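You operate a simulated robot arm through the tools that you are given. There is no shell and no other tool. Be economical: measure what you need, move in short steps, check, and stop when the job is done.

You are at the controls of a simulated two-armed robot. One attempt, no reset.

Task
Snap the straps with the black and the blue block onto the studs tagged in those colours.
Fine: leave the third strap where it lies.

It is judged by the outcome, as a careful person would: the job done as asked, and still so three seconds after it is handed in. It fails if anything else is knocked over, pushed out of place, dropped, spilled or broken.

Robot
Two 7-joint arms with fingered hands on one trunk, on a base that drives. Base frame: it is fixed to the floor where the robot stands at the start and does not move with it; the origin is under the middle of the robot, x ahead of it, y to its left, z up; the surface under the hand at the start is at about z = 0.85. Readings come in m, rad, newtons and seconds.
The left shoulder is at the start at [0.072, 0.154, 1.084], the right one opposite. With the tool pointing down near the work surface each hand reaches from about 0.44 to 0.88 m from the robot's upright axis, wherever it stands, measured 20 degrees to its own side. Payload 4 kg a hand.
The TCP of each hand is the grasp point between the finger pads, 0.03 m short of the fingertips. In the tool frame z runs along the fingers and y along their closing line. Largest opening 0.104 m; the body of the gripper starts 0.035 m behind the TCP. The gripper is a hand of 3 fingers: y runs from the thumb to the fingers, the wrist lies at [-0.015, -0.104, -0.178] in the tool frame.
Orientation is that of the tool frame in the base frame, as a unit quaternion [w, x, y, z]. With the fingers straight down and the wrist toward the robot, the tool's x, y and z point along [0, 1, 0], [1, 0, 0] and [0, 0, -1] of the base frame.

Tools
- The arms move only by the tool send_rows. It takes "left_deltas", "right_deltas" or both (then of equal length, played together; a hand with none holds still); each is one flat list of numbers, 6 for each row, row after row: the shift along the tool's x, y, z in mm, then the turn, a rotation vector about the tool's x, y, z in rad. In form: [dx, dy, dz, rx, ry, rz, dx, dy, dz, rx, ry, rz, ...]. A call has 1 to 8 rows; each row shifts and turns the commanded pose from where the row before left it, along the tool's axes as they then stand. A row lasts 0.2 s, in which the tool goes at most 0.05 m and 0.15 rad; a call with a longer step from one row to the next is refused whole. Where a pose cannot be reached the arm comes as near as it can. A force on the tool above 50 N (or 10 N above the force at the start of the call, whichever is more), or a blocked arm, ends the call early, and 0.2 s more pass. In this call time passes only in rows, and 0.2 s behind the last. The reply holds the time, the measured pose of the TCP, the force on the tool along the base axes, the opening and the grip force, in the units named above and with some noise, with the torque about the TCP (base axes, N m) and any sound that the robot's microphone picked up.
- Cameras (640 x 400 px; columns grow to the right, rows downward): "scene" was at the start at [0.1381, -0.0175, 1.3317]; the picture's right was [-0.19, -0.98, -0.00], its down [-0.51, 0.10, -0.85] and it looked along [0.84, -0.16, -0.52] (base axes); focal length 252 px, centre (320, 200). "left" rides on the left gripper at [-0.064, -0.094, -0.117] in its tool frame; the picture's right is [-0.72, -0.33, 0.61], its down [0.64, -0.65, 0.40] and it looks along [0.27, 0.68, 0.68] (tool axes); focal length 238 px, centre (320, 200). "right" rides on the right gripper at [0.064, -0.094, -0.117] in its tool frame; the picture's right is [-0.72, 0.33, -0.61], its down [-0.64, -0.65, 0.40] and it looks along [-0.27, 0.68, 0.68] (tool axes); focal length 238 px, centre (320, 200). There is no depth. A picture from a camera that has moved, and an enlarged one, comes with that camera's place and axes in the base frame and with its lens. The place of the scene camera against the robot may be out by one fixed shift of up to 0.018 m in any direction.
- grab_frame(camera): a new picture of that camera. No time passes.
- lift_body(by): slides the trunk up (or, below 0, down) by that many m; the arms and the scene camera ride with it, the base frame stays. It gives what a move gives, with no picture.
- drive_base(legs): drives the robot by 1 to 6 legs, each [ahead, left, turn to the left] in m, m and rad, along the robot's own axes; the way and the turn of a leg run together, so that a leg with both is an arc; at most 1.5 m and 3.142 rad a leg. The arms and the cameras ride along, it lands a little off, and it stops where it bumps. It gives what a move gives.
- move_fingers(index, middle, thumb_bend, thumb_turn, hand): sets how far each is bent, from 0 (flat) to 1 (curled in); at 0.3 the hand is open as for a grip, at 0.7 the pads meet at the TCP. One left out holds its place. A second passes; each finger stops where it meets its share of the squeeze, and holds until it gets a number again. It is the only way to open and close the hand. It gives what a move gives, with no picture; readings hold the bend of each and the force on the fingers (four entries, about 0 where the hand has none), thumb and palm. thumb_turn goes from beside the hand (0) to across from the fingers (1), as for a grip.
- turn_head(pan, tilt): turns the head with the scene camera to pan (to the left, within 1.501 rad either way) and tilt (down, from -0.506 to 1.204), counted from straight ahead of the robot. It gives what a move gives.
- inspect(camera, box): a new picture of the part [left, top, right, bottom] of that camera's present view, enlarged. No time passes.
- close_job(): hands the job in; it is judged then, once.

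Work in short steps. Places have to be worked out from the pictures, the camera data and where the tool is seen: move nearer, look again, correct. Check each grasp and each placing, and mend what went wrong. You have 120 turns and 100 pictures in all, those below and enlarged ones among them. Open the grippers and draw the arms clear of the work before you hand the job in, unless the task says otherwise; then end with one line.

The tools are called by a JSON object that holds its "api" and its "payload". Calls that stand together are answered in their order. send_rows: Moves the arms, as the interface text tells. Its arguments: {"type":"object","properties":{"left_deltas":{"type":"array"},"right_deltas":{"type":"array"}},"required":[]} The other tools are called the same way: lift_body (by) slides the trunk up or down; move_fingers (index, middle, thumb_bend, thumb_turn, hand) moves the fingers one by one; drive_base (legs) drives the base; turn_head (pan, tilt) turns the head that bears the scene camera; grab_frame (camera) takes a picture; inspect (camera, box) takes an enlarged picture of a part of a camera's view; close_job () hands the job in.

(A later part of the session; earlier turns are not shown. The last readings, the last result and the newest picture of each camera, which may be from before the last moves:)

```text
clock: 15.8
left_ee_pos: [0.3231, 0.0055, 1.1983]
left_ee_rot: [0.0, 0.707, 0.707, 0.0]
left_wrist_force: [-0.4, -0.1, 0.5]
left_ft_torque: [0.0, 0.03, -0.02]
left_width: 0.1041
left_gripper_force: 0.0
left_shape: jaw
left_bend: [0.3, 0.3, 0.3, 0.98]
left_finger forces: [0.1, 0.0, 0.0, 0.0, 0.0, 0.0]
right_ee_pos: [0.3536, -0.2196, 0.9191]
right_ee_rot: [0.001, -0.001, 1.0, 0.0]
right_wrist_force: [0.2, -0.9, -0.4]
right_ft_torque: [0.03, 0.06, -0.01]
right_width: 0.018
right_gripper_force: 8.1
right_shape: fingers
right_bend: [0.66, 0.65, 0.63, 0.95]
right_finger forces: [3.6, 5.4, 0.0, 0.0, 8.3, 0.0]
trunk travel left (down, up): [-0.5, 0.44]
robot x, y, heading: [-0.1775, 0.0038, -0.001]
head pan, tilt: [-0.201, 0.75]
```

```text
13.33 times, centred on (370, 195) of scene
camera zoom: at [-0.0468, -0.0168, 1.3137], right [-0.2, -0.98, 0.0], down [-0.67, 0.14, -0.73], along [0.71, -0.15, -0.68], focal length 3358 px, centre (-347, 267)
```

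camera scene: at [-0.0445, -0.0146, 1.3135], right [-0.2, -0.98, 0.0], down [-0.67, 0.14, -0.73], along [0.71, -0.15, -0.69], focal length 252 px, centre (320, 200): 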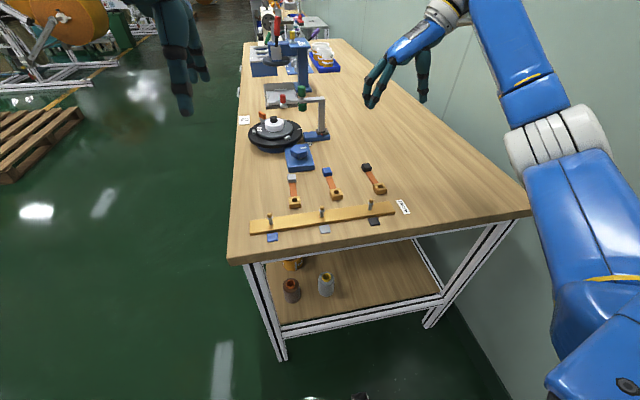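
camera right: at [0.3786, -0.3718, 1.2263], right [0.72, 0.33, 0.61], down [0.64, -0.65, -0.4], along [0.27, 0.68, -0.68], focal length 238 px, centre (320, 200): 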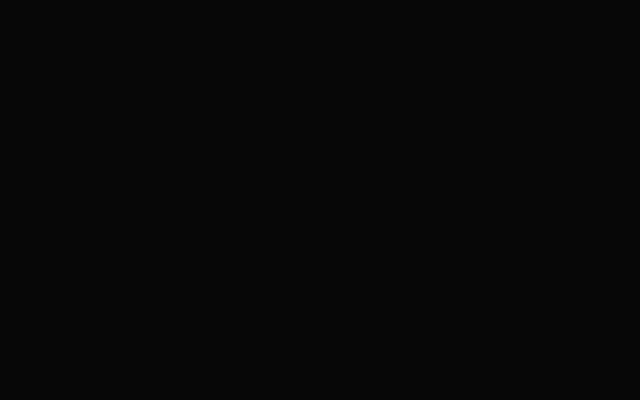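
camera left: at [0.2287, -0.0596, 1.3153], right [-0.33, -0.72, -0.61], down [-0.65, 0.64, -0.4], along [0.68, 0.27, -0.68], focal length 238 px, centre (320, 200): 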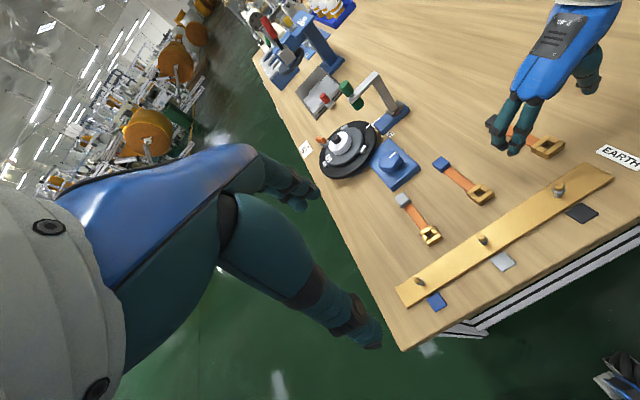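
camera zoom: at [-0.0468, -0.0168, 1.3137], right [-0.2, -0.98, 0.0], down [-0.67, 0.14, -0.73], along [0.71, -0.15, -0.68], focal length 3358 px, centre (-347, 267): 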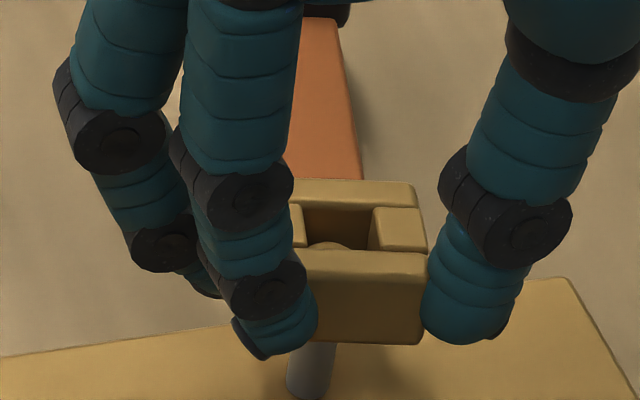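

The stud's cap now shows inside the hole. I keep lowering toward the snap.

{"api": "send_rows", "payload": {"right_deltas": [0, 0, 2, 0, 0, 0, 0, 0, 2, 0, 0, 0, 0, 0, 2, 0, 0, 0]}}

{"api": "inspect", "payload": {"camera": "scene", "box": [355, 180, 385, 210]}}

```text
clock: 16.6
left_ee_pos: [0.3214, 0.0051, 1.1992]
left_ee_rot: [0.001, 0.707, 0.707, 0.0]
left_wrist_force: [-0.3, -1.1, 0.3]
left_ft_torque: [0.03, -0.01, -0.01]
left_width: 0.1038
left_gripper_force: 0.1
left_shape: jaw
left_bend: [0.3, 0.3, 0.3, 0.98]
left_finger forces: [0.1, 0.0, 0.1, 0.1, 0.0, 0.0]
right_ee_pos: [0.3527, -0.2195, 0.9158]
right_ee_rot: [0.002, 0.0, 1.0, 0.0]
right_wrist_force: [-0.7, 0.0, 6.0]
right_ft_torque: [0.01, -0.01, 0.0]
right_width: 0.0163
right_gripper_force: 9.2
right_shape: fingers
right_bend: [0.67, 0.65, 0.63, 0.95]
right_finger forces: [2.6, 7.6, 0.1, 0.0, 8.8, 0.0]
trunk travel left (down, up): [-0.5, 0.44]
robot x, y, heading: [-0.1766, -0.0023, 0.002]
head pan, tilt: [-0.201, 0.75]
```

```text
13.33 times, centred on (370, 195) of scene
camera zoom: at [-0.0482, -0.0163, 1.314], right [-0.2, -0.98, 0.0], down [-0.67, 0.14, -0.73], along [0.72, -0.15, -0.68], focal length 3358 px, centre (-347, 267)
```

zoom: 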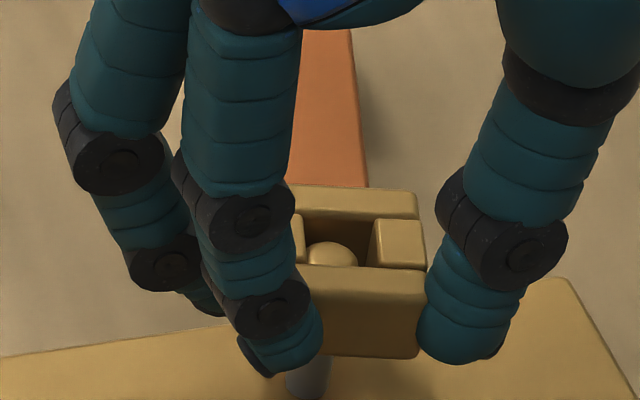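

The cap is centred in the hole and the clip now rests on the stud's collar (6 N). I press down to snap it.

{"api": "send_rows", "payload": {"right_deltas": [0, 0, 3, 0, 0, 0, 0, 0, 3, 0, 0, 0, 0, 0, 3, 0, 0, 0]}}

{"api": "inspect", "payload": {"camera": "scene", "box": [355, 180, 385, 210]}}

```text
clock: 17.4
left_ee_pos: [0.3226, 0.0051, 1.1983]
left_ee_rot: [0.0, 0.707, 0.707, 0.0]
left_wrist_force: [-0.4, -0.3, 0.3]
left_ft_torque: [-0.01, 0.0, 0.0]
left_width: 0.1037
left_gripper_force: 0.1
left_shape: jaw
left_bend: [0.3, 0.3, 0.3, 0.98]
left_finger forces: [0.0, 0.0, 0.0, 0.0, 0.1, 0.0]
right_ee_pos: [0.3531, -0.2201, 0.9036]
right_ee_rot: [0.0, 0.0, 1.0, 0.0]
right_wrist_force: [-0.8, 0.5, -0.8]
right_ft_torque: [0.0, 0.0, 0.01]
right_width: 0.0143
right_gripper_force: 8.5
right_shape: fingers
right_bend: [0.68, 0.65, 0.64, 0.95]
right_finger forces: [2.3, 7.0, 0.0, 0.0, 7.8, 0.0]
trunk travel left (down, up): [-0.5, 0.44]
robot x, y, heading: [-0.1795, -0.0015, 0.0]
head pan, tilt: [-0.201, 0.75]
```

```text
13.33 times, centred on (370, 195) of scene
camera zoom: at [-0.0468, -0.0169, 1.3137], right [-0.2, -0.98, 0.0], down [-0.67, 0.14, -0.73], along [0.71, -0.15, -0.68], focal length 3358 px, centre (-347, 267)
```

zoom: 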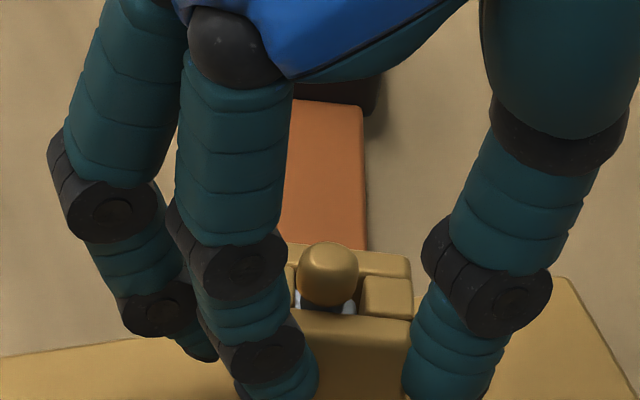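

The clip has slid down with the cap standing above it, but no click was heard. I keep pressing down a few mm.

{"api": "send_rows", "payload": {"right_deltas": [0, 0, 3, 0, 0, 0, 0, 0, 3, 0, 0, 0]}}

{"api": "inspect", "payload": {"camera": "scene", "box": [355, 180, 395, 220]}}

{"api": "inspect", "payload": {"camera": "left", "box": [530, 130, 640, 220]}}

```text
clock: 18.0
left_ee_pos: [0.3218, 0.0059, 1.1989]
left_ee_rot: [0.001, 0.708, 0.707, 0.0]
left_wrist_force: [-0.2, 0.1, 0.0]
left_ft_torque: [-0.03, 0.0, -0.02]
left_width: 0.104
left_gripper_force: 0.0
left_shape: jaw
left_bend: [0.3, 0.3, 0.3, 0.98]
left_finger forces: [0.0, 0.0, 0.0, 0.1, 0.1, 0.1]
right_ee_pos: [0.3532, -0.2199, 0.8982]
right_ee_rot: [0.001, -0.001, 1.0, 0.0]
right_wrist_force: [-1.1, -0.1, 0.5]
right_ft_torque: [0.0, 0.0, 0.0]
right_width: 0.0142
right_gripper_force: 8.3
right_shape: fingers
right_bend: [0.68, 0.65, 0.64, 0.95]
right_finger forces: [2.0, 6.9, 0.0, 0.0, 7.7, 0.0]
trunk travel left (down, up): [-0.5, 0.44]
robot x, y, heading: [-0.1779, 0.0007, -0.004]
head pan, tilt: [-0.201, 0.75]
```

```text
10.00 times, centred on (375, 200) of scene
camera zoom: at [-0.0471, -0.0168, 1.3138], right [-0.2, -0.98, 0.0], down [-0.67, 0.14, -0.73], along [0.71, -0.15, -0.68], focal length 2518 px, centre (-230, 200)
```

zoom: 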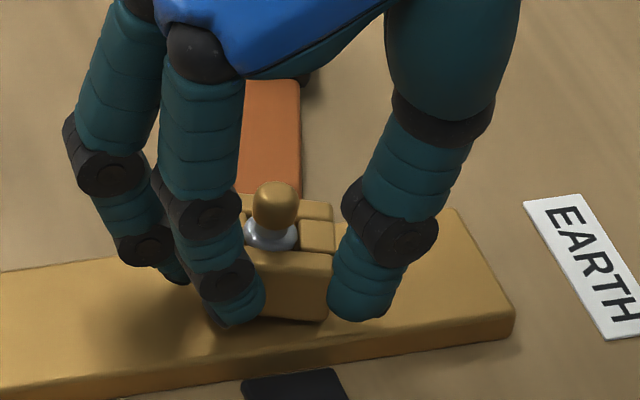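

```text
4.44 times, centred on (585, 175) of left
camera zoom: at [0.2273, -0.0579, 1.3158], right [-0.32, -0.72, -0.61], down [-0.65, 0.64, -0.41], along [0.68, 0.27, -0.68], focal length 1059 px, centre (-858, 311)
```

zoom: 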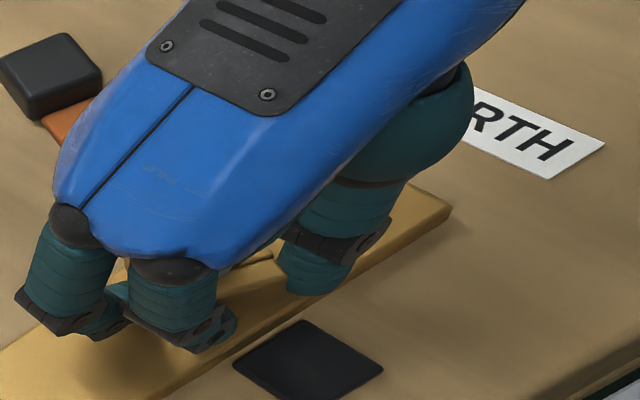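

The collar is now at the clip's top, so the clip is almost down on the bar. A few mm more until contact.

{"api": "send_rows", "payload": {"right_deltas": [0, 0, 2, 0, 0, 0, 0, 0, 2, 0, 0, 0, 0, 0, 2, 0, 0, 0]}}

{"api": "inspect", "payload": {"camera": "scene", "box": [355, 180, 395, 220]}}

```text
clock: 18.8
left_ee_pos: [0.3208, 0.0061, 1.1984]
left_ee_rot: [0.001, 0.708, 0.707, 0.0]
left_wrist_force: [0.0, 0.1, 0.2]
left_ft_torque: [-0.01, 0.0, -0.02]
left_width: 0.1039
left_gripper_force: 0.0
left_shape: jaw
left_bend: [0.3, 0.3, 0.3, 0.98]
left_finger forces: [0.0, 0.1, 0.1, 0.1, 0.0, 0.1]
right_ee_pos: [0.3531, -0.2202, 0.8932]
right_ee_rot: [0.003, 0.0, 1.0, 0.001]
right_wrist_force: [1.0, -1.3, 6.7]
right_ft_torque: [0.03, -0.05, 0.0]
right_width: 0.0138
right_gripper_force: 10.0
right_shape: fingers
right_bend: [0.68, 0.65, 0.64, 0.95]
right_finger forces: [1.9, 9.1, 0.0, 0.0, 9.0, 0.1]
trunk travel left (down, up): [-0.5, 0.44]
robot x, y, heading: [-0.1744, -0.0009, 0.002]
head pan, tilt: [-0.201, 0.75]
```

```text
10.00 times, centred on (375, 200) of scene
camera zoom: at [-0.0485, -0.0161, 1.3141], right [-0.2, -0.98, 0.0], down [-0.67, 0.14, -0.73], along [0.72, -0.15, -0.68], focal length 2518 px, centre (-230, 200)
```

zoom: 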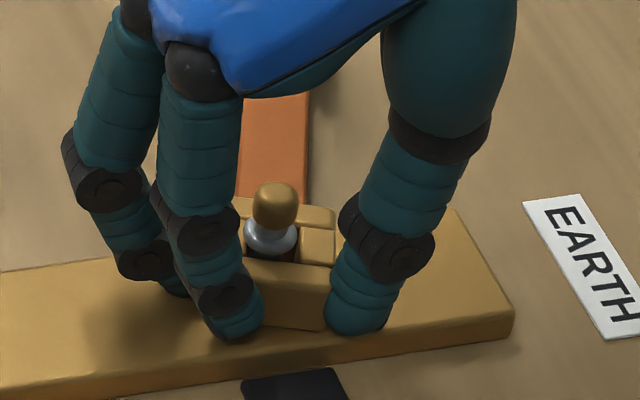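

Contact again at 6.7 N. I press a bit harder in case the snap isn't complete.

{"api": "send_rows", "payload": {"right_deltas": [0, 0, 2, 0, 0, 0, 0, 0, 2, 0, 0, 0]}}

{"api": "inspect", "payload": {"camera": "scene", "box": [360, 190, 390, 220]}}

```text
clock: 19.4
left_ee_pos: [0.3198, 0.0068, 1.2015]
left_ee_rot: [0.002, 0.707, 0.707, 0.001]
left_wrist_force: [0.6, -0.2, -0.2]
left_ft_torque: [-0.03, 0.0, -0.02]
left_width: 0.1038
left_gripper_force: 0.1
left_shape: jaw
left_bend: [0.3, 0.3, 0.3, 0.98]
left_finger forces: [0.0, 0.0, 0.0, 0.0, 0.0, 0.1]
right_ee_pos: [0.3521, -0.2197, 0.8926]
right_ee_rot: [0.005, 0.002, 1.0, 0.001]
right_wrist_force: [5.3, -1.8, 26.7]
right_ft_torque: [-0.32, -0.15, 0.02]
right_width: 0.0136
right_gripper_force: 18.6
right_shape: fingers
right_bend: [0.69, 0.65, 0.64, 0.95]
right_finger forces: [1.1, 14.9, 0.0, 0.0, 21.6, 0.1]
trunk travel left (down, up): [-0.5, 0.44]
robot x, y, heading: [-0.1792, 0.0032, -0.001]
head pan, tilt: [-0.201, 0.75]
```

```text
13.33 times, centred on (375, 205) of scene
camera zoom: at [-0.0506, -0.0149, 1.3147], right [-0.2, -0.98, 0.0], down [-0.67, 0.14, -0.73], along [0.72, -0.15, -0.68], focal length 3358 px, centre (-413, 133)
```

zoom: 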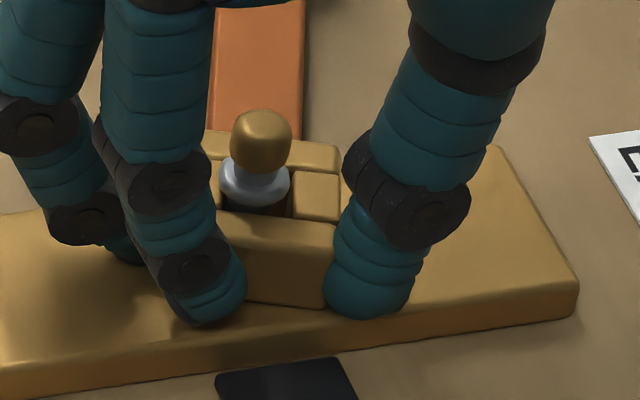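

It is hard on the bar (27 N, no further travel), with the clip below the collar. I relieve the push by 3 mm and open the hand.

{"api": "send_rows", "payload": {"right_deltas": [0, 0, -3, 0, 0, 0]}}

{"api": "move_fingers", "payload": {"hand": "right", "index": 0.45, "middle": 0.45, "thumb_bend": 0.45}}

{"api": "inspect", "payload": {"camera": "scene", "box": [355, 180, 395, 220]}}

```text
clock: 19.8
left_ee_pos: [0.3213, 0.0074, 1.2002]
left_ee_rot: [0.001, 0.707, 0.708, 0.0]
left_wrist_force: [-0.6, 0.3, -0.4]
left_ft_torque: [0.0, 0.01, -0.02]
left_width: 0.1038
left_gripper_force: 0.1
left_shape: jaw
left_bend: [0.3, 0.3, 0.3, 0.98]
left_finger forces: [0.0, 0.0, 0.0, 0.0, 0.1, 0.0]
right_ee_pos: [0.3519, -0.2192, 0.8932]
right_ee_rot: [0.002, 0.0, 1.0, 0.0]
right_wrist_force: [5.3, -0.7, 20.4]
right_ft_torque: [-0.07, -0.2, -0.01]
right_width: 0.0133
right_gripper_force: 16.8
right_shape: fingers
right_bend: [0.69, 0.65, 0.64, 0.95]
right_finger forces: [1.0, 16.7, 0.1, 0.0, 16.0, 0.0]
trunk travel left (down, up): [-0.5, 0.44]
robot x, y, heading: [-0.1773, -0.0048, -0.005]
head pan, tilt: [-0.201, 0.75]
```

```text
clock: 20.8
left_ee_pos: [0.3192, 0.0063, 1.2008]
left_ee_rot: [0.001, 0.707, 0.707, 0.001]
left_wrist_force: [0.7, -0.5, 1.0]
left_ft_torque: [0.0, -0.04, 0.02]
left_width: 0.1039
left_gripper_force: 0.1
left_shape: jaw
left_bend: [0.3, 0.3, 0.3, 0.98]
left_finger forces: [0.0, 0.0, 0.0, 0.0, 0.0, 0.0]
right_ee_pos: [0.3506, -0.2212, 0.8922]
right_ee_rot: [0.002, 0.0, 1.0, -0.001]
right_wrist_force: [-3.3, -3.5, 16.5]
right_ft_torque: [0.47, 0.02, 0.1]
right_width: 0.0642
right_gripper_force: 8.7
right_shape: fingers
right_bend: [0.46, 0.47, 0.45, 0.97]
right_finger forces: [2.8, 13.6, 0.1, 0.1, 0.2, 0.0]
trunk travel left (down, up): [-0.5, 0.44]
robot x, y, heading: [-0.1832, 0.0034, 0.004]
head pan, tilt: [-0.201, 0.75]
```

```text
10.00 times, centred on (375, 200) of scene
camera zoom: at [-0.0509, -0.0166, 1.3142], right [-0.2, -0.98, 0.0], down [-0.67, 0.14, -0.73], along [0.72, -0.15, -0.68], focal length 2518 px, centre (-230, 200)
```

zoom: 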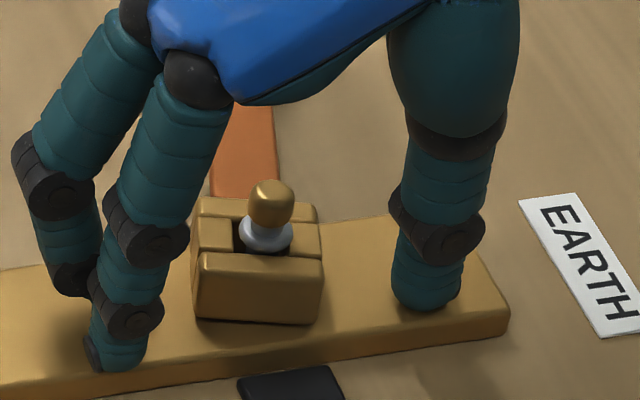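

The clip stays on the stud. I raise the hand straight up (fingertips were on the bar) and look at the whole strap.

{"api": "send_rows", "payload": {"right_deltas": [0, 0, -10, 0, 0, 0, 0, 0, -30, 0, 0, 0, 0, 0, -40, 0, 0, 0, 0, -30, -20, 0, 0, 0, 0, -40, 0, 0, 0, 0]}}

{"api": "inspect", "payload": {"camera": "scene", "box": [340, 160, 410, 230]}}

{"api": "inspect", "payload": {"camera": "left", "box": [480, 90, 640, 230]}}

```text
clock: 22.0
left_ee_pos: [0.3216, 0.0032, 1.1993]
left_ee_rot: [-0.001, 0.707, 0.707, 0.001]
left_wrist_force: [-0.2, -0.8, -0.4]
left_ft_torque: [0.02, -0.01, -0.04]
left_width: 0.1037
left_gripper_force: 0.1
left_shape: jaw
left_bend: [0.3, 0.3, 0.3, 0.98]
left_finger forces: [0.0, 0.1, 0.0, 0.1, 0.1, 0.1]
right_ee_pos: [0.3537, -0.2945, 0.9916]
right_ee_rot: [0.0, 0.0, 1.0, 0.001]
right_wrist_force: [0.4, -0.5, 0.3]
right_ft_torque: [-0.02, 0.01, 0.04]
right_width: 0.0647
right_gripper_force: 0.1
right_shape: fingers
right_bend: [0.45, 0.45, 0.45, 0.97]
right_finger forces: [0.1, 0.1, 0.0, 0.0, 0.0, 0.0]
trunk travel left (down, up): [-0.5, 0.44]
robot x, y, heading: [-0.1832, 0.0005, -0.002]
head pan, tilt: [-0.201, 0.75]
```

```text
5.71 times, centred on (375, 195) of scene
camera zoom: at [-0.0476, -0.0195, 1.3138], right [-0.2, -0.98, 0.0], down [-0.67, 0.14, -0.73], along [0.72, -0.14, -0.68], focal length 1439 px, centre (6, 229)
```

zoom: 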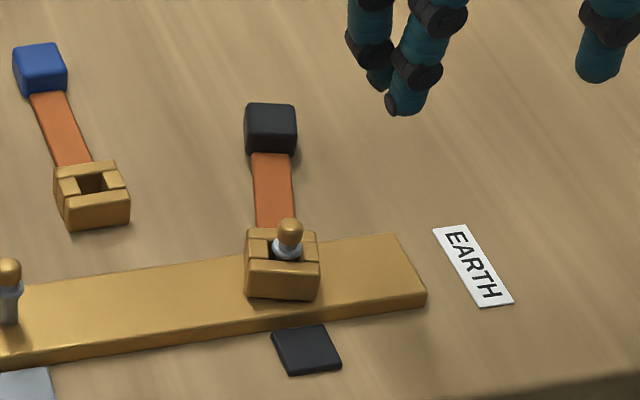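

```text
2.86 times, centred on (560, 160) of left
camera zoom: at [0.2267, -0.0607, 1.3159], right [-0.32, -0.72, -0.62], down [-0.65, 0.64, -0.4], along [0.68, 0.27, -0.68], focal length 681 px, centre (-366, 314)
```

zoom: 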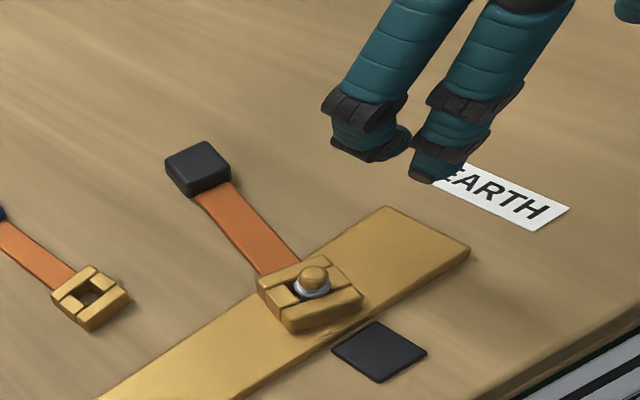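

I zoom in on the seated clip to judge the snap.

{"api": "inspect", "payload": {"camera": "scene", "box": [364, 180, 384, 200]}}

{"api": "inspect", "payload": {"camera": "left", "box": [535, 170, 575, 210]}}

```text
16.00 times, centred on (374, 190) of scene
camera zoom: at [-0.0476, -0.0195, 1.3138], right [-0.2, -0.98, 0.0], down [-0.67, 0.14, -0.73], along [0.72, -0.14, -0.68], focal length 4030 px, centre (-544, 360)
```

zoom: 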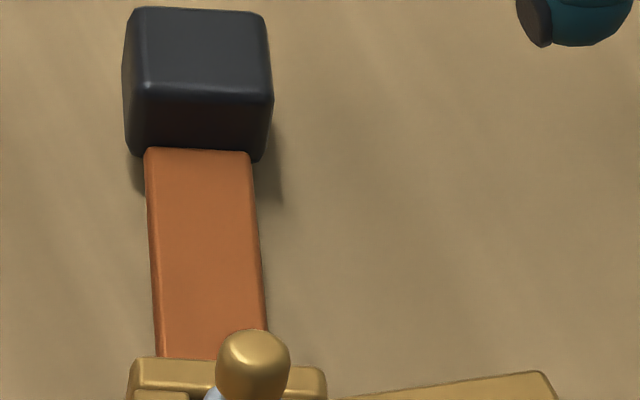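

```text
10.00 times, centred on (555, 190) of left
camera zoom: at [0.2267, -0.0607, 1.3159], right [-0.32, -0.72, -0.62], down [-0.65, 0.64, -0.4], along [0.68, 0.27, -0.68], focal length 2384 px, centre (-2030, 300)
```

zoom: 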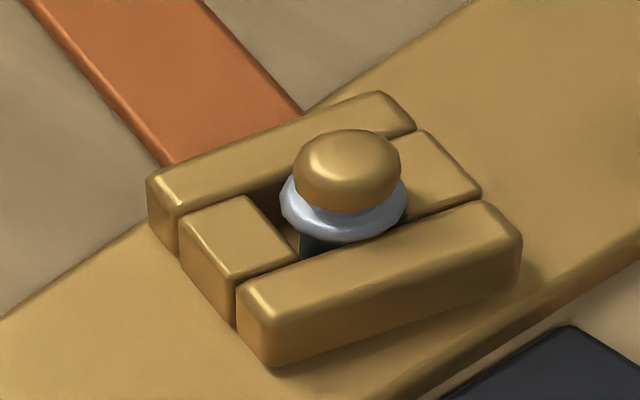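

Black is fully seated beneath the collar. Next the blue strap: clip ≈ (0.428, −0.155). I keep the hand at the narrower opening (the black strap now lies at y≈−0.24) and move over it.

{"api": "send_rows", "payload": {"right_deltas": [-18, 35, 0, 0, 0, 0, -18, 35, 0, 0, 0, 0, -19, 35, 0, 0, 0, 0, -19, 34, 10, 0, 0, 0, 0, 0, 30, 0, 0, 0]}}

{"api": "inspect", "payload": {"camera": "scene", "box": [300, 140, 380, 210]}}

{"api": "inspect", "payload": {"camera": "left", "box": [420, 100, 560, 230]}}

```text
clock: 23.2
left_ee_pos: [0.3219, 0.0064, 1.1986]
left_ee_rot: [0.0, 0.706, 0.708, 0.001]
left_wrist_force: [0.3, -0.1, 0.1]
left_ft_torque: [0.03, 0.03, 0.01]
left_width: 0.1037
left_gripper_force: 0.1
left_shape: jaw
left_bend: [0.3, 0.3, 0.3, 0.98]
left_finger forces: [0.0, 0.0, 0.0, 0.1, 0.1, 0.1]
right_ee_pos: [0.4285, -0.1499, 0.9526]
right_ee_rot: [0.0, 0.0, 1.0, 0.0]
right_wrist_force: [0.4, -1.1, -0.3]
right_ft_torque: [-0.01, 0.01, 0.04]
right_width: 0.0648
right_gripper_force: 0.1
right_shape: fingers
right_bend: [0.45, 0.45, 0.45, 0.97]
right_finger forces: [0.0, 0.0, 0.0, 0.0, 0.0, 0.1]
trunk travel left (down, up): [-0.5, 0.44]
robot x, y, heading: [-0.1758, -0.0032, -0.002]
head pan, tilt: [-0.201, 0.75]
```

```text
5.71 times, centred on (340, 175) of scene
camera zoom: at [-0.0465, -0.0162, 1.3138], right [-0.2, -0.98, 0.0], down [-0.67, 0.14, -0.73], along [0.71, -0.15, -0.68], focal length 1439 px, centre (206, 343)
```

zoom: 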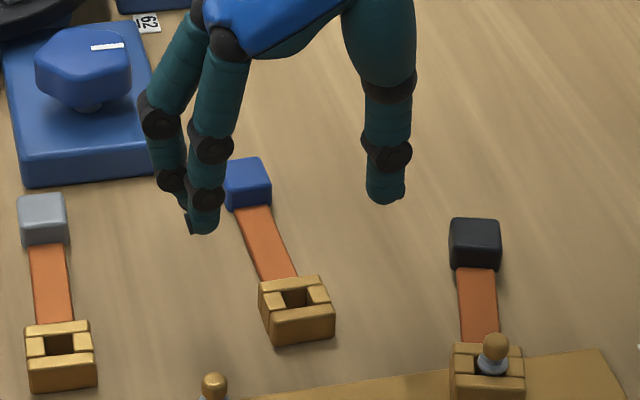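

```text
3.08 times, centred on (490, 165) of left
camera zoom: at [0.2274, -0.0574, 1.3159], right [-0.32, -0.72, -0.61], down [-0.65, 0.64, -0.41], along [0.68, 0.27, -0.68], focal length 733 px, centre (-203, 308)
```

zoom: 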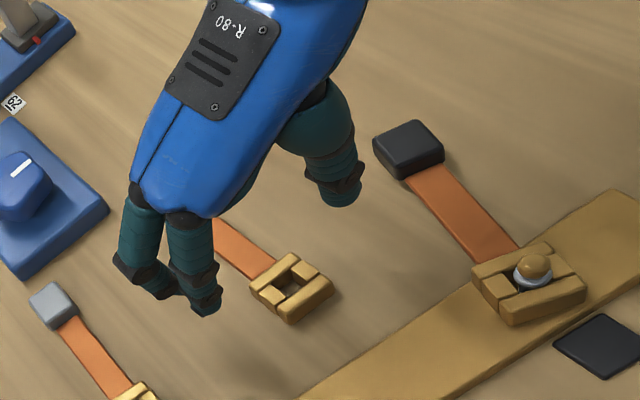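

Blue clip ≈ (0.430, −0.155) by both cameras. I shift 5 mm right and lower to z≈0.906 for a check.

{"api": "send_rows", "payload": {"right_deltas": [-1, -5, 15, 0, 0, 0, 0, 0, 16, 0, 0, 0, 0, 0, 15, 0, 0, 0]}}

{"api": "inspect", "payload": {"camera": "scene", "box": [310, 160, 360, 210]}}

{"api": "inspect", "payload": {"camera": "left", "box": [440, 130, 530, 220]}}

```text
clock: 24.0
left_ee_pos: [0.3218, 0.0054, 1.1984]
left_ee_rot: [0.0, 0.707, 0.707, 0.0]
left_wrist_force: [0.5, 0.7, 0.1]
left_ft_torque: [0.0, -0.01, 0.01]
left_width: 0.1038
left_gripper_force: 0.1
left_shape: jaw
left_bend: [0.3, 0.3, 0.3, 0.98]
left_finger forces: [0.1, 0.0, 0.0, 0.1, 0.0, 0.0]
right_ee_pos: [0.4283, -0.1567, 0.9056]
right_ee_rot: [0.0, 0.0, 1.0, 0.001]
right_wrist_force: [-0.6, -0.5, 0.3]
right_ft_torque: [0.01, -0.04, -0.02]
right_width: 0.0649
right_gripper_force: 0.1
right_shape: fingers
right_bend: [0.45, 0.45, 0.45, 0.97]
right_finger forces: [0.0, 0.0, 0.0, 0.1, 0.1, 0.1]
trunk travel left (down, up): [-0.5, 0.44]
robot x, y, heading: [-0.1788, 0.001, -0.001]
head pan, tilt: [-0.201, 0.75]
```

```text
8.00 times, centred on (335, 185) of scene
camera zoom: at [-0.0466, -0.0166, 1.3137], right [-0.2, -0.98, 0.0], down [-0.67, 0.14, -0.73], along [0.71, -0.15, -0.68], focal length 2015 px, centre (200, 320)
```

zoom: 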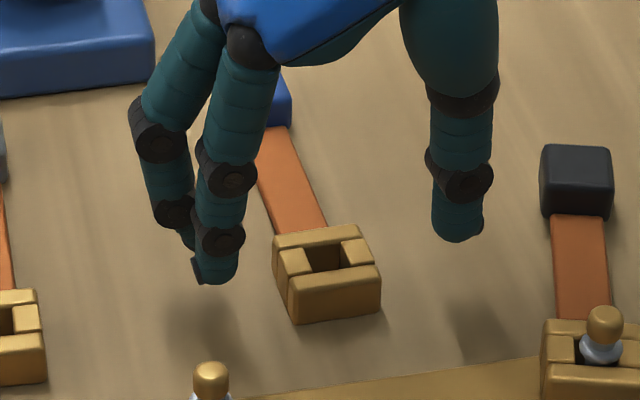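

```text
4.44 times, centred on (485, 175) of left
camera zoom: at [0.2275, -0.0577, 1.3158], right [-0.33, -0.72, -0.61], down [-0.65, 0.64, -0.41], along [0.68, 0.27, -0.68], focal length 1059 px, centre (-413, 311)
```

zoom: 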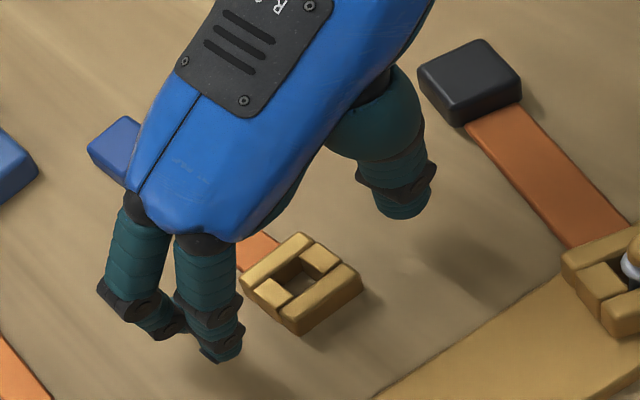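

Lateral fit is nearly right; I shift +4 mm ahead, +2 mm left, and go down to grip height.

{"api": "send_rows", "payload": {"right_deltas": [-4, 2, 8, 0, 0, 0, 0, 0, 7, 0, 0, 0, 0, 0, 6, 0, 0, 0]}}

{"api": "inspect", "payload": {"camera": "scene", "box": [310, 160, 360, 210]}}

```text
clock: 24.8
left_ee_pos: [0.3226, 0.0056, 1.1981]
left_ee_rot: [0.0, 0.707, 0.707, 0.001]
left_wrist_force: [0.3, 0.0, -0.1]
left_ft_torque: [0.04, 0.04, 0.0]
left_width: 0.1037
left_gripper_force: 0.1
left_shape: jaw
left_bend: [0.3, 0.3, 0.3, 0.98]
left_finger forces: [0.0, 0.0, 0.0, 0.0, 0.0, 0.0]
right_ee_pos: [0.4329, -0.1543, 0.8851]
right_ee_rot: [0.001, 0.0, 1.0, -0.001]
right_wrist_force: [1.1, 0.6, 0.3]
right_ft_torque: [0.01, 0.0, -0.01]
right_width: 0.0649
right_gripper_force: 0.2
right_shape: fingers
right_bend: [0.45, 0.45, 0.45, 0.97]
right_finger forces: [0.0, 0.0, 0.0, 0.0, 0.1, 0.0]
trunk travel left (down, up): [-0.5, 0.44]
robot x, y, heading: [-0.1801, -0.0002, 0.006]
head pan, tilt: [-0.201, 0.75]
```

```text
8.00 times, centred on (335, 185) of scene
camera zoom: at [-0.0467, -0.0164, 1.3137], right [-0.2, -0.98, 0.0], down [-0.67, 0.14, -0.73], along [0.71, -0.15, -0.68], focal length 2015 px, centre (200, 320)
```

zoom: 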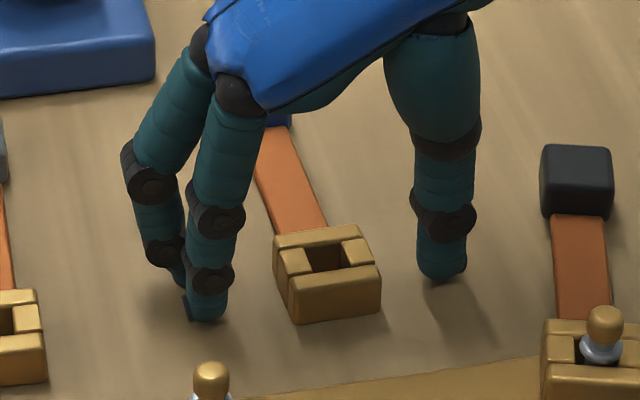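

Well placed around the clip; closing.

{"api": "move_fingers", "payload": {"hand": "right", "index": 0.7, "middle": 0.7, "thumb_bend": 0.7}}

{"api": "inspect", "payload": {"camera": "scene", "box": [310, 160, 360, 210]}}

```text
clock: 25.8
left_ee_pos: [0.3221, 0.006, 1.1989]
left_ee_rot: [0.001, 0.707, 0.708, 0.001]
left_wrist_force: [-0.4, 0.0, 0.1]
left_ft_torque: [0.02, -0.02, -0.01]
left_width: 0.1036
left_gripper_force: 0.1
left_shape: jaw
left_bend: [0.3, 0.3, 0.3, 0.98]
left_finger forces: [0.0, 0.1, 0.0, 0.1, 0.0, 0.1]
right_ee_pos: [0.4329, -0.1541, 0.8864]
right_ee_rot: [0.001, -0.001, 1.0, 0.0]
right_wrist_force: [0.1, 0.3, 0.3]
right_ft_torque: [0.01, 0.0, 0.03]
right_width: 0.0253
right_gripper_force: 11.2
right_shape: fingers
right_bend: [0.63, 0.65, 0.6, 0.96]
right_finger forces: [6.0, 4.8, 0.0, 0.0, 10.6, 0.1]
trunk travel left (down, up): [-0.5, 0.44]
robot x, y, heading: [-0.1755, -0.0015, -0.002]
head pan, tilt: [-0.201, 0.75]
```

```text
8.00 times, centred on (335, 185) of scene
camera zoom: at [-0.0466, -0.0163, 1.3137], right [-0.2, -0.98, 0.0], down [-0.67, 0.14, -0.73], along [0.71, -0.15, -0.68], focal length 2015 px, centre (200, 320)
```

zoom: 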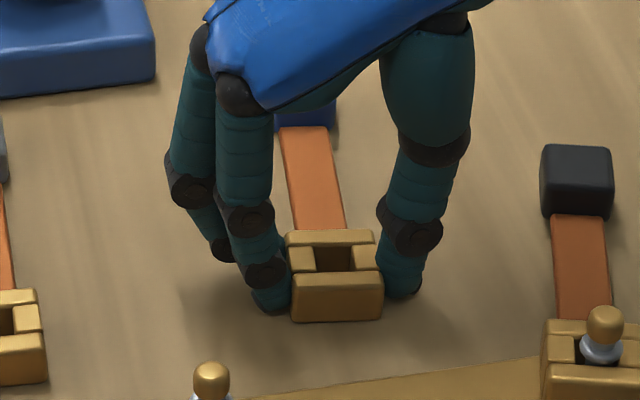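

Blue clip gripped (11 N). I lift it 110 mm and move the left hand 190 mm to the left, out of the way.

{"api": "send_rows", "payload": {"right_deltas": [0, 0, -10, 0, 0, 0, 0, 0, -25, 0, 0, 0, 0, 0, -25, 0, 0, 0, 0, 0, -25, 0, 0, 0, 0, 0, -25, 0, 0, 0], "left_deltas": [38, 0, 0, 0, 0, 0, 38, 0, 0, 0, 0, 0, 38, 0, 0, 0, 0, 0, 38, 0, 0, 0, 0, 0, 38, 0, 0, 0, 0, 0]}}

{"api": "grab_frame", "payload": {"camera": "scene"}}

{"api": "grab_frame", "payload": {"camera": "left"}}

```text
clock: 27.0
left_ee_pos: [0.3227, 0.1994, 1.2009]
left_ee_rot: [0.002, 0.707, 0.707, 0.0]
left_wrist_force: [-0.8, 0.6, -0.1]
left_ft_torque: [-0.02, 0.0, 0.01]
left_width: 0.1035
left_gripper_force: 0.0
left_shape: jaw
left_bend: [0.3, 0.3, 0.3, 0.98]
left_finger forces: [0.0, 0.1, 0.0, 0.0, 0.0, 0.1]
right_ee_pos: [0.4312, -0.151, 0.9957]
right_ee_rot: [0.001, 0.0, 1.0, -0.001]
right_wrist_force: [0.8, -0.4, -1.0]
right_ft_torque: [-0.01, 0.01, -0.02]
right_width: 0.0253
right_gripper_force: 10.5
right_shape: fingers
right_bend: [0.63, 0.65, 0.6, 0.96]
right_finger forces: [6.3, 4.4, 0.0, 0.0, 10.6, 0.0]
trunk travel left (down, up): [-0.5, 0.44]
robot x, y, heading: [-0.1787, -0.0005, -0.001]
head pan, tilt: [-0.201, 0.75]
```

```text
47 pictures are left
camera scene: at [-0.0476, -0.0124, 1.3139], right [-0.2, -0.98, 0.0], down [-0.67, 0.13, -0.73], along [0.72, -0.15, -0.68], focal length 252 px, centre (320, 200)
```

scene: 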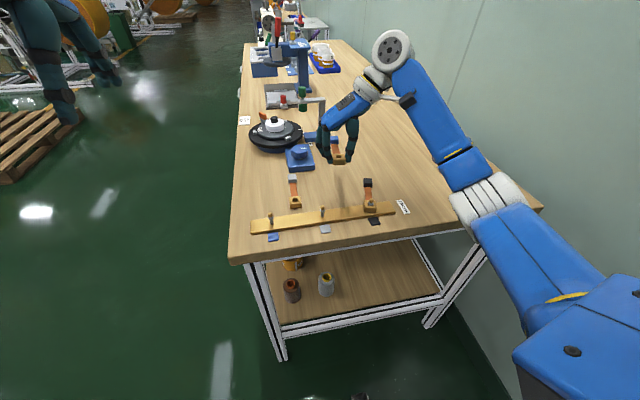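

```text
46 pictures are left
camera left: at [0.2264, 0.1361, 1.3182], right [-0.33, -0.72, -0.61], down [-0.65, 0.64, -0.41], along [0.69, 0.27, -0.68], focal length 238 px, centre (320, 200)
```

left: 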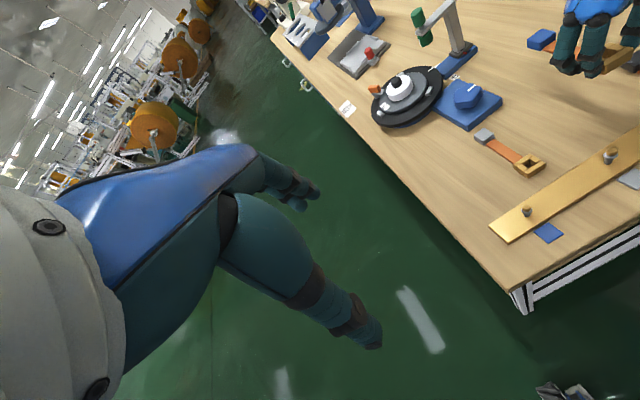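

Blue-tagged stud ≈ (0.357, 0.024) by both cameras. I carry the clip high over the grey strap to above it.

{"api": "send_rows", "payload": {"right_deltas": [13, 35, 0, 0, 0, 0, 13, 35, 0, 0, 0, 0, 13, 35, 0, 0, 0, 0, 13, 35, 0, 0, 0, 0, 13, 35.5, 0, 0, 0, 0, 0, 0, 20, 0, 0, 0, 0, 0, 20, 0, 0, 0]}}

{"api": "inspect", "payload": {"camera": "scene", "box": [235, 160, 315, 240]}}

{"api": "inspect", "payload": {"camera": "left", "box": [470, 120, 590, 240]}}

```text
clock: 28.6
left_ee_pos: [0.3228, 0.1956, 1.201]
left_ee_rot: [0.0, 0.706, 0.708, 0.0]
left_wrist_force: [-0.3, 0.4, -0.9]
left_ft_torque: [0.0, -0.03, 0.03]
left_width: 0.1036
left_gripper_force: 0.0
left_shape: jaw
left_bend: [0.3, 0.3, 0.3, 0.98]
left_finger forces: [0.0, 0.0, 0.0, 0.0, 0.0, 0.0]
right_ee_pos: [0.3678, 0.0215, 0.9537]
right_ee_rot: [0.0, 0.001, 1.0, 0.0]
right_wrist_force: [0.6, -0.4, -0.2]
right_ft_torque: [0.01, 0.01, 0.0]
right_width: 0.0251
right_gripper_force: 10.6
right_shape: fingers
right_bend: [0.63, 0.65, 0.6, 0.96]
right_finger forces: [6.2, 4.3, 0.0, 0.0, 10.5, 0.1]
trunk travel left (down, up): [-0.5, 0.44]
robot x, y, heading: [-0.1808, 0.0005, 0.002]
head pan, tilt: [-0.201, 0.75]
```

```text
5.00 times, centred on (275, 200) of scene
camera zoom: at [-0.0464, -0.0156, 1.3137], right [-0.2, -0.98, 0.0], down [-0.67, 0.14, -0.73], along [0.71, -0.15, -0.68], focal length 1259 px, centre (545, 200)
```

zoom: 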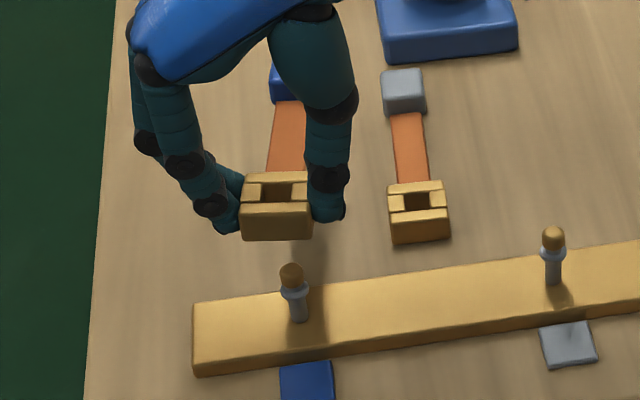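

```text
3.33 times, centred on (530, 180) of left
camera zoom: at [0.2279, 0.1324, 1.3184], right [-0.33, -0.72, -0.61], down [-0.65, 0.64, -0.41], along [0.68, 0.27, -0.68], focal length 794 px, centre (-380, 267)
```

zoom: 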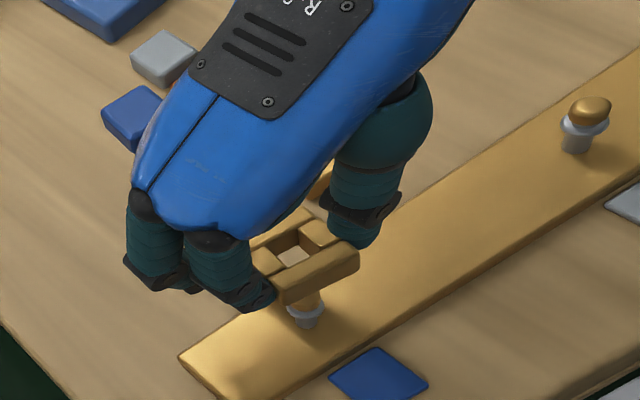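

The hole is on the axis line in the scene view; the left view puts it ~3–5 mm too far ahead. I move back 3.5 mm and lower to z≈0.934.

{"api": "send_rows", "payload": {"right_deltas": [3.5, 0, 10, 0, 0, 0, 0, 0, 10, 0, 0, 0]}}

{"api": "inspect", "payload": {"camera": "scene", "box": [255, 180, 295, 220]}}

{"api": "inspect", "payload": {"camera": "left", "box": [500, 170, 560, 230]}}

```text
clock: 29.2
left_ee_pos: [0.322, 0.1966, 1.201]
left_ee_rot: [0.0, 0.707, 0.707, 0.0]
left_wrist_force: [-0.2, -0.9, -0.9]
left_ft_torque: [-0.02, 0.02, 0.03]
left_width: 0.1035
left_gripper_force: 0.1
left_shape: jaw
left_bend: [0.3, 0.3, 0.3, 0.98]
left_finger forces: [0.1, 0.0, 0.0, 0.0, 0.0, 0.0]
right_ee_pos: [0.3624, 0.0229, 0.9336]
right_ee_rot: [0.0, 0.001, 1.0, -0.001]
right_wrist_force: [-0.9, -0.2, -0.3]
right_ft_torque: [0.02, 0.0, 0.0]
right_width: 0.0253
right_gripper_force: 10.3
right_shape: fingers
right_bend: [0.63, 0.65, 0.6, 0.96]
right_finger forces: [6.2, 4.3, 0.0, 0.1, 10.6, 0.0]
trunk travel left (down, up): [-0.5, 0.44]
robot x, y, heading: [-0.1789, -0.0015, -0.001]
head pan, tilt: [-0.201, 0.75]
```

```text
10.00 times, centred on (275, 200) of scene
camera zoom: at [-0.0465, -0.0147, 1.3137], right [-0.2, -0.98, 0.0], down [-0.67, 0.14, -0.73], along [0.71, -0.15, -0.68], focal length 2518 px, centre (770, 200)
```

zoom: 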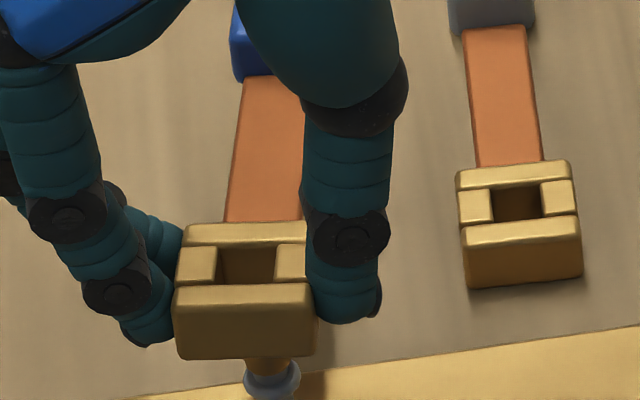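

```text
6.67 times, centred on (530, 200) of left
camera zoom: at [0.2278, 0.1334, 1.3182], right [-0.33, -0.72, -0.61], down [-0.65, 0.64, -0.41], along [0.68, 0.27, -0.68], focal length 1589 px, centre (-1080, 200)
```

zoom: 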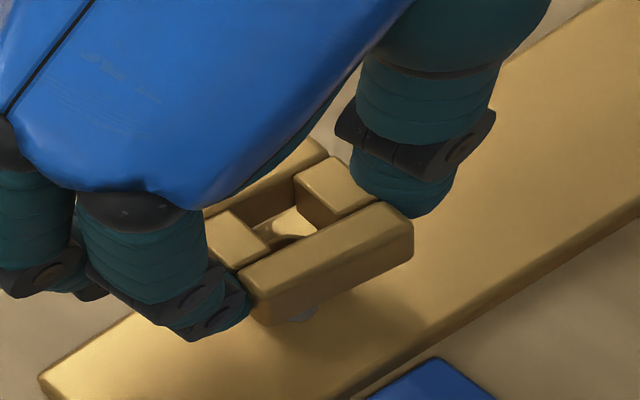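

Through the left camera I see the cap beneath the hole, slightly nearer. I move back 2.5 mm more and lower 8 mm.

{"api": "send_rows", "payload": {"right_deltas": [2.5, 0, 0, 0, 0, 0, 0, 0, 4, 0, 0, 0, 0, 0, 4, 0, 0, 0]}}

{"api": "inspect", "payload": {"camera": "scene", "box": [255, 180, 295, 220]}}

{"api": "inspect", "payload": {"camera": "left", "box": [500, 170, 560, 230]}}

```text
clock: 30.0
left_ee_pos: [0.3227, 0.1956, 1.2016]
left_ee_rot: [0.001, 0.707, 0.707, 0.001]
left_wrist_force: [1.1, -0.8, 0.4]
left_ft_torque: [0.0, 0.02, -0.01]
left_width: 0.1036
left_gripper_force: 0.1
left_shape: jaw
left_bend: [0.3, 0.3, 0.3, 0.98]
left_finger forces: [0.1, 0.1, 0.1, 0.0, 0.0, 0.0]
right_ee_pos: [0.3617, 0.0229, 0.9276]
right_ee_rot: [0.001, 0.0, 1.0, 0.0]
right_wrist_force: [0.1, -0.1, 0.6]
right_ft_torque: [-0.01, 0.03, -0.04]
right_width: 0.0252
right_gripper_force: 11.0
right_shape: fingers
right_bend: [0.63, 0.66, 0.6, 0.96]
right_finger forces: [6.2, 4.6, 0.0, 0.0, 10.7, 0.0]
trunk travel left (down, up): [-0.5, 0.44]
robot x, y, heading: [-0.1772, -0.0025, -0.005]
head pan, tilt: [-0.201, 0.75]
```

```text
10.00 times, centred on (275, 200) of scene
camera zoom: at [-0.0472, -0.0145, 1.3139], right [-0.2, -0.98, 0.0], down [-0.67, 0.14, -0.73], along [0.71, -0.15, -0.68], focal length 2518 px, centre (770, 200)
```

zoom: 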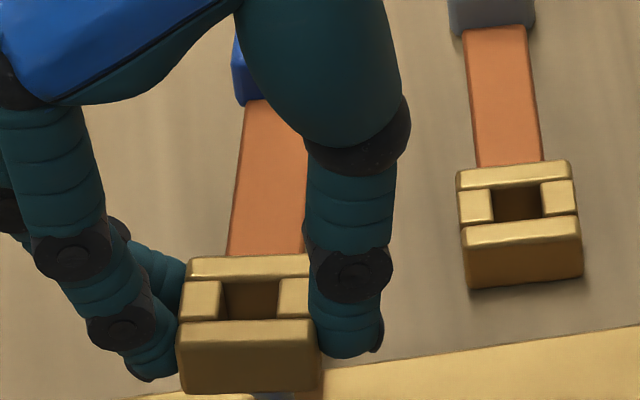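

```text
6.67 times, centred on (530, 200) of left
camera zoom: at [0.2271, 0.1336, 1.3185], right [-0.32, -0.72, -0.61], down [-0.65, 0.64, -0.41], along [0.68, 0.27, -0.68], focal length 1589 px, centre (-1080, 200)
```

zoom: 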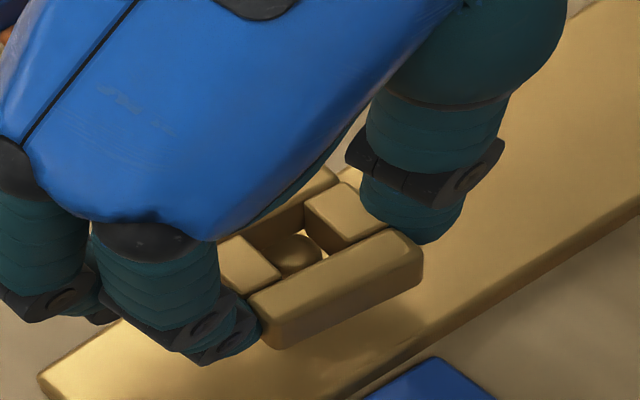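

The cap is entering the hole, no real force. I continue down 8 mm in small steps.

{"api": "send_rows", "payload": {"right_deltas": [0, 0, 2, 0, 0, 0, 0, 0, 2, 0, 0, 0, 0, 0, 2, 0, 0, 0]}}

{"api": "inspect", "payload": {"camera": "scene", "box": [255, 190, 295, 230]}}

{"api": "inspect", "payload": {"camera": "left", "box": [510, 180, 550, 220]}}

```text
clock: 30.8
left_ee_pos: [0.3199, 0.1976, 1.2005]
left_ee_rot: [0.002, 0.707, 0.708, 0.0]
left_wrist_force: [0.3, 0.2, 0.3]
left_ft_torque: [0.0, 0.0, 0.01]
left_width: 0.1035
left_gripper_force: 0.0
left_shape: jaw
left_bend: [0.3, 0.3, 0.3, 0.98]
left_finger forces: [0.0, 0.0, 0.0, 0.0, 0.0, 0.1]
right_ee_pos: [0.3608, 0.0228, 0.922]
right_ee_rot: [0.001, 0.0, 1.0, 0.0]
right_wrist_force: [-1.8, 1.7, 11.8]
right_ft_torque: [-0.08, 0.01, 0.0]
right_width: 0.0249
right_gripper_force: 12.3
right_shape: fingers
right_bend: [0.63, 0.65, 0.61, 0.95]
right_finger forces: [6.4, 6.5, 0.1, 0.0, 11.4, 0.0]
trunk travel left (down, up): [-0.5, 0.44]
robot x, y, heading: [-0.175, -0.0038, -0.002]
head pan, tilt: [-0.201, 0.75]
```

```text
10.00 times, centred on (275, 210) of scene
camera zoom: at [-0.0496, -0.0139, 1.3142], right [-0.2, -0.98, 0.0], down [-0.67, 0.14, -0.73], along [0.72, -0.15, -0.68], focal length 2518 px, centre (770, 100)
```

zoom: 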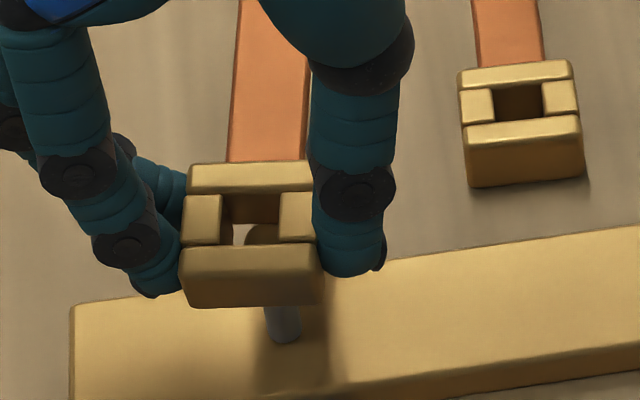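

```text
10.00 times, centred on (530, 200) of left
camera zoom: at [0.2255, 0.1342, 1.319], right [-0.32, -0.72, -0.61], down [-0.65, 0.64, -0.41], along [0.69, 0.27, -0.68], focal length 2384 px, centre (-1780, 200)
```

zoom: 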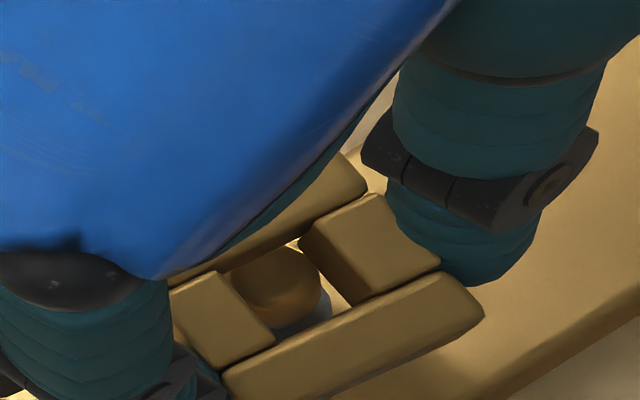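

The cap sits against the right side of the hole (12 N). I ease up 3 mm, shift the clip 2 mm right and 1.5 mm ahead, then look.

{"api": "send_rows", "payload": {"right_deltas": [0, 0, -4, 0, 0, 0, -1.5, -2, 0, 0, 0, 0]}}

{"api": "inspect", "payload": {"camera": "scene", "box": [260, 190, 290, 220]}}

{"api": "inspect", "payload": {"camera": "left", "box": [510, 180, 550, 220]}}

```text
clock: 31.4
left_ee_pos: [0.3241, 0.1963, 1.2009]
left_ee_rot: [0.0, 0.707, 0.707, -0.001]
left_wrist_force: [0.2, -0.7, -0.8]
left_ft_torque: [0.0, 0.0, -0.02]
left_width: 0.1039
left_gripper_force: 0.0
left_shape: jaw
left_bend: [0.3, 0.3, 0.3, 0.98]
left_finger forces: [0.1, 0.0, 0.0, 0.0, 0.1, 0.0]
right_ee_pos: [0.3645, 0.0198, 0.9229]
right_ee_rot: [0.0, 0.0, 1.0, -0.001]
right_wrist_force: [0.5, 0.0, 0.1]
right_ft_torque: [0.02, 0.03, -0.01]
right_width: 0.0251
right_gripper_force: 11.5
right_shape: fingers
right_bend: [0.63, 0.66, 0.61, 0.96]
right_finger forces: [6.7, 4.1, 0.1, 0.0, 10.8, 0.0]
trunk travel left (down, up): [-0.5, 0.44]
robot x, y, heading: [-0.1804, -0.0007, -0.002]
head pan, tilt: [-0.201, 0.75]
```

```text
13.33 times, centred on (275, 205) of scene
camera zoom: at [-0.0461, -0.015, 1.3135], right [-0.2, -0.98, 0.0], down [-0.67, 0.14, -0.73], along [0.71, -0.15, -0.68], focal length 3358 px, centre (920, 133)
```

zoom: 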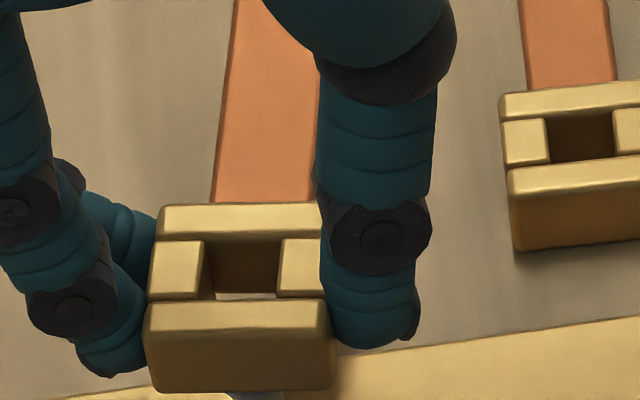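

```text
10.00 times, centred on (530, 200) of left
camera zoom: at [0.2284, 0.133, 1.3178], right [-0.33, -0.72, -0.61], down [-0.65, 0.64, -0.41], along [0.68, 0.27, -0.68], focal length 2384 px, centre (-1780, 200)
```

zoom: 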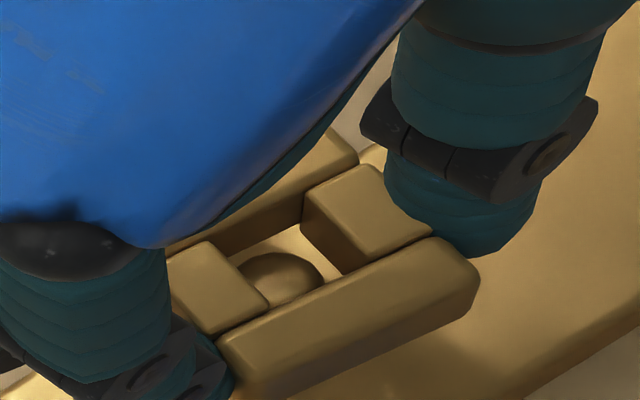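

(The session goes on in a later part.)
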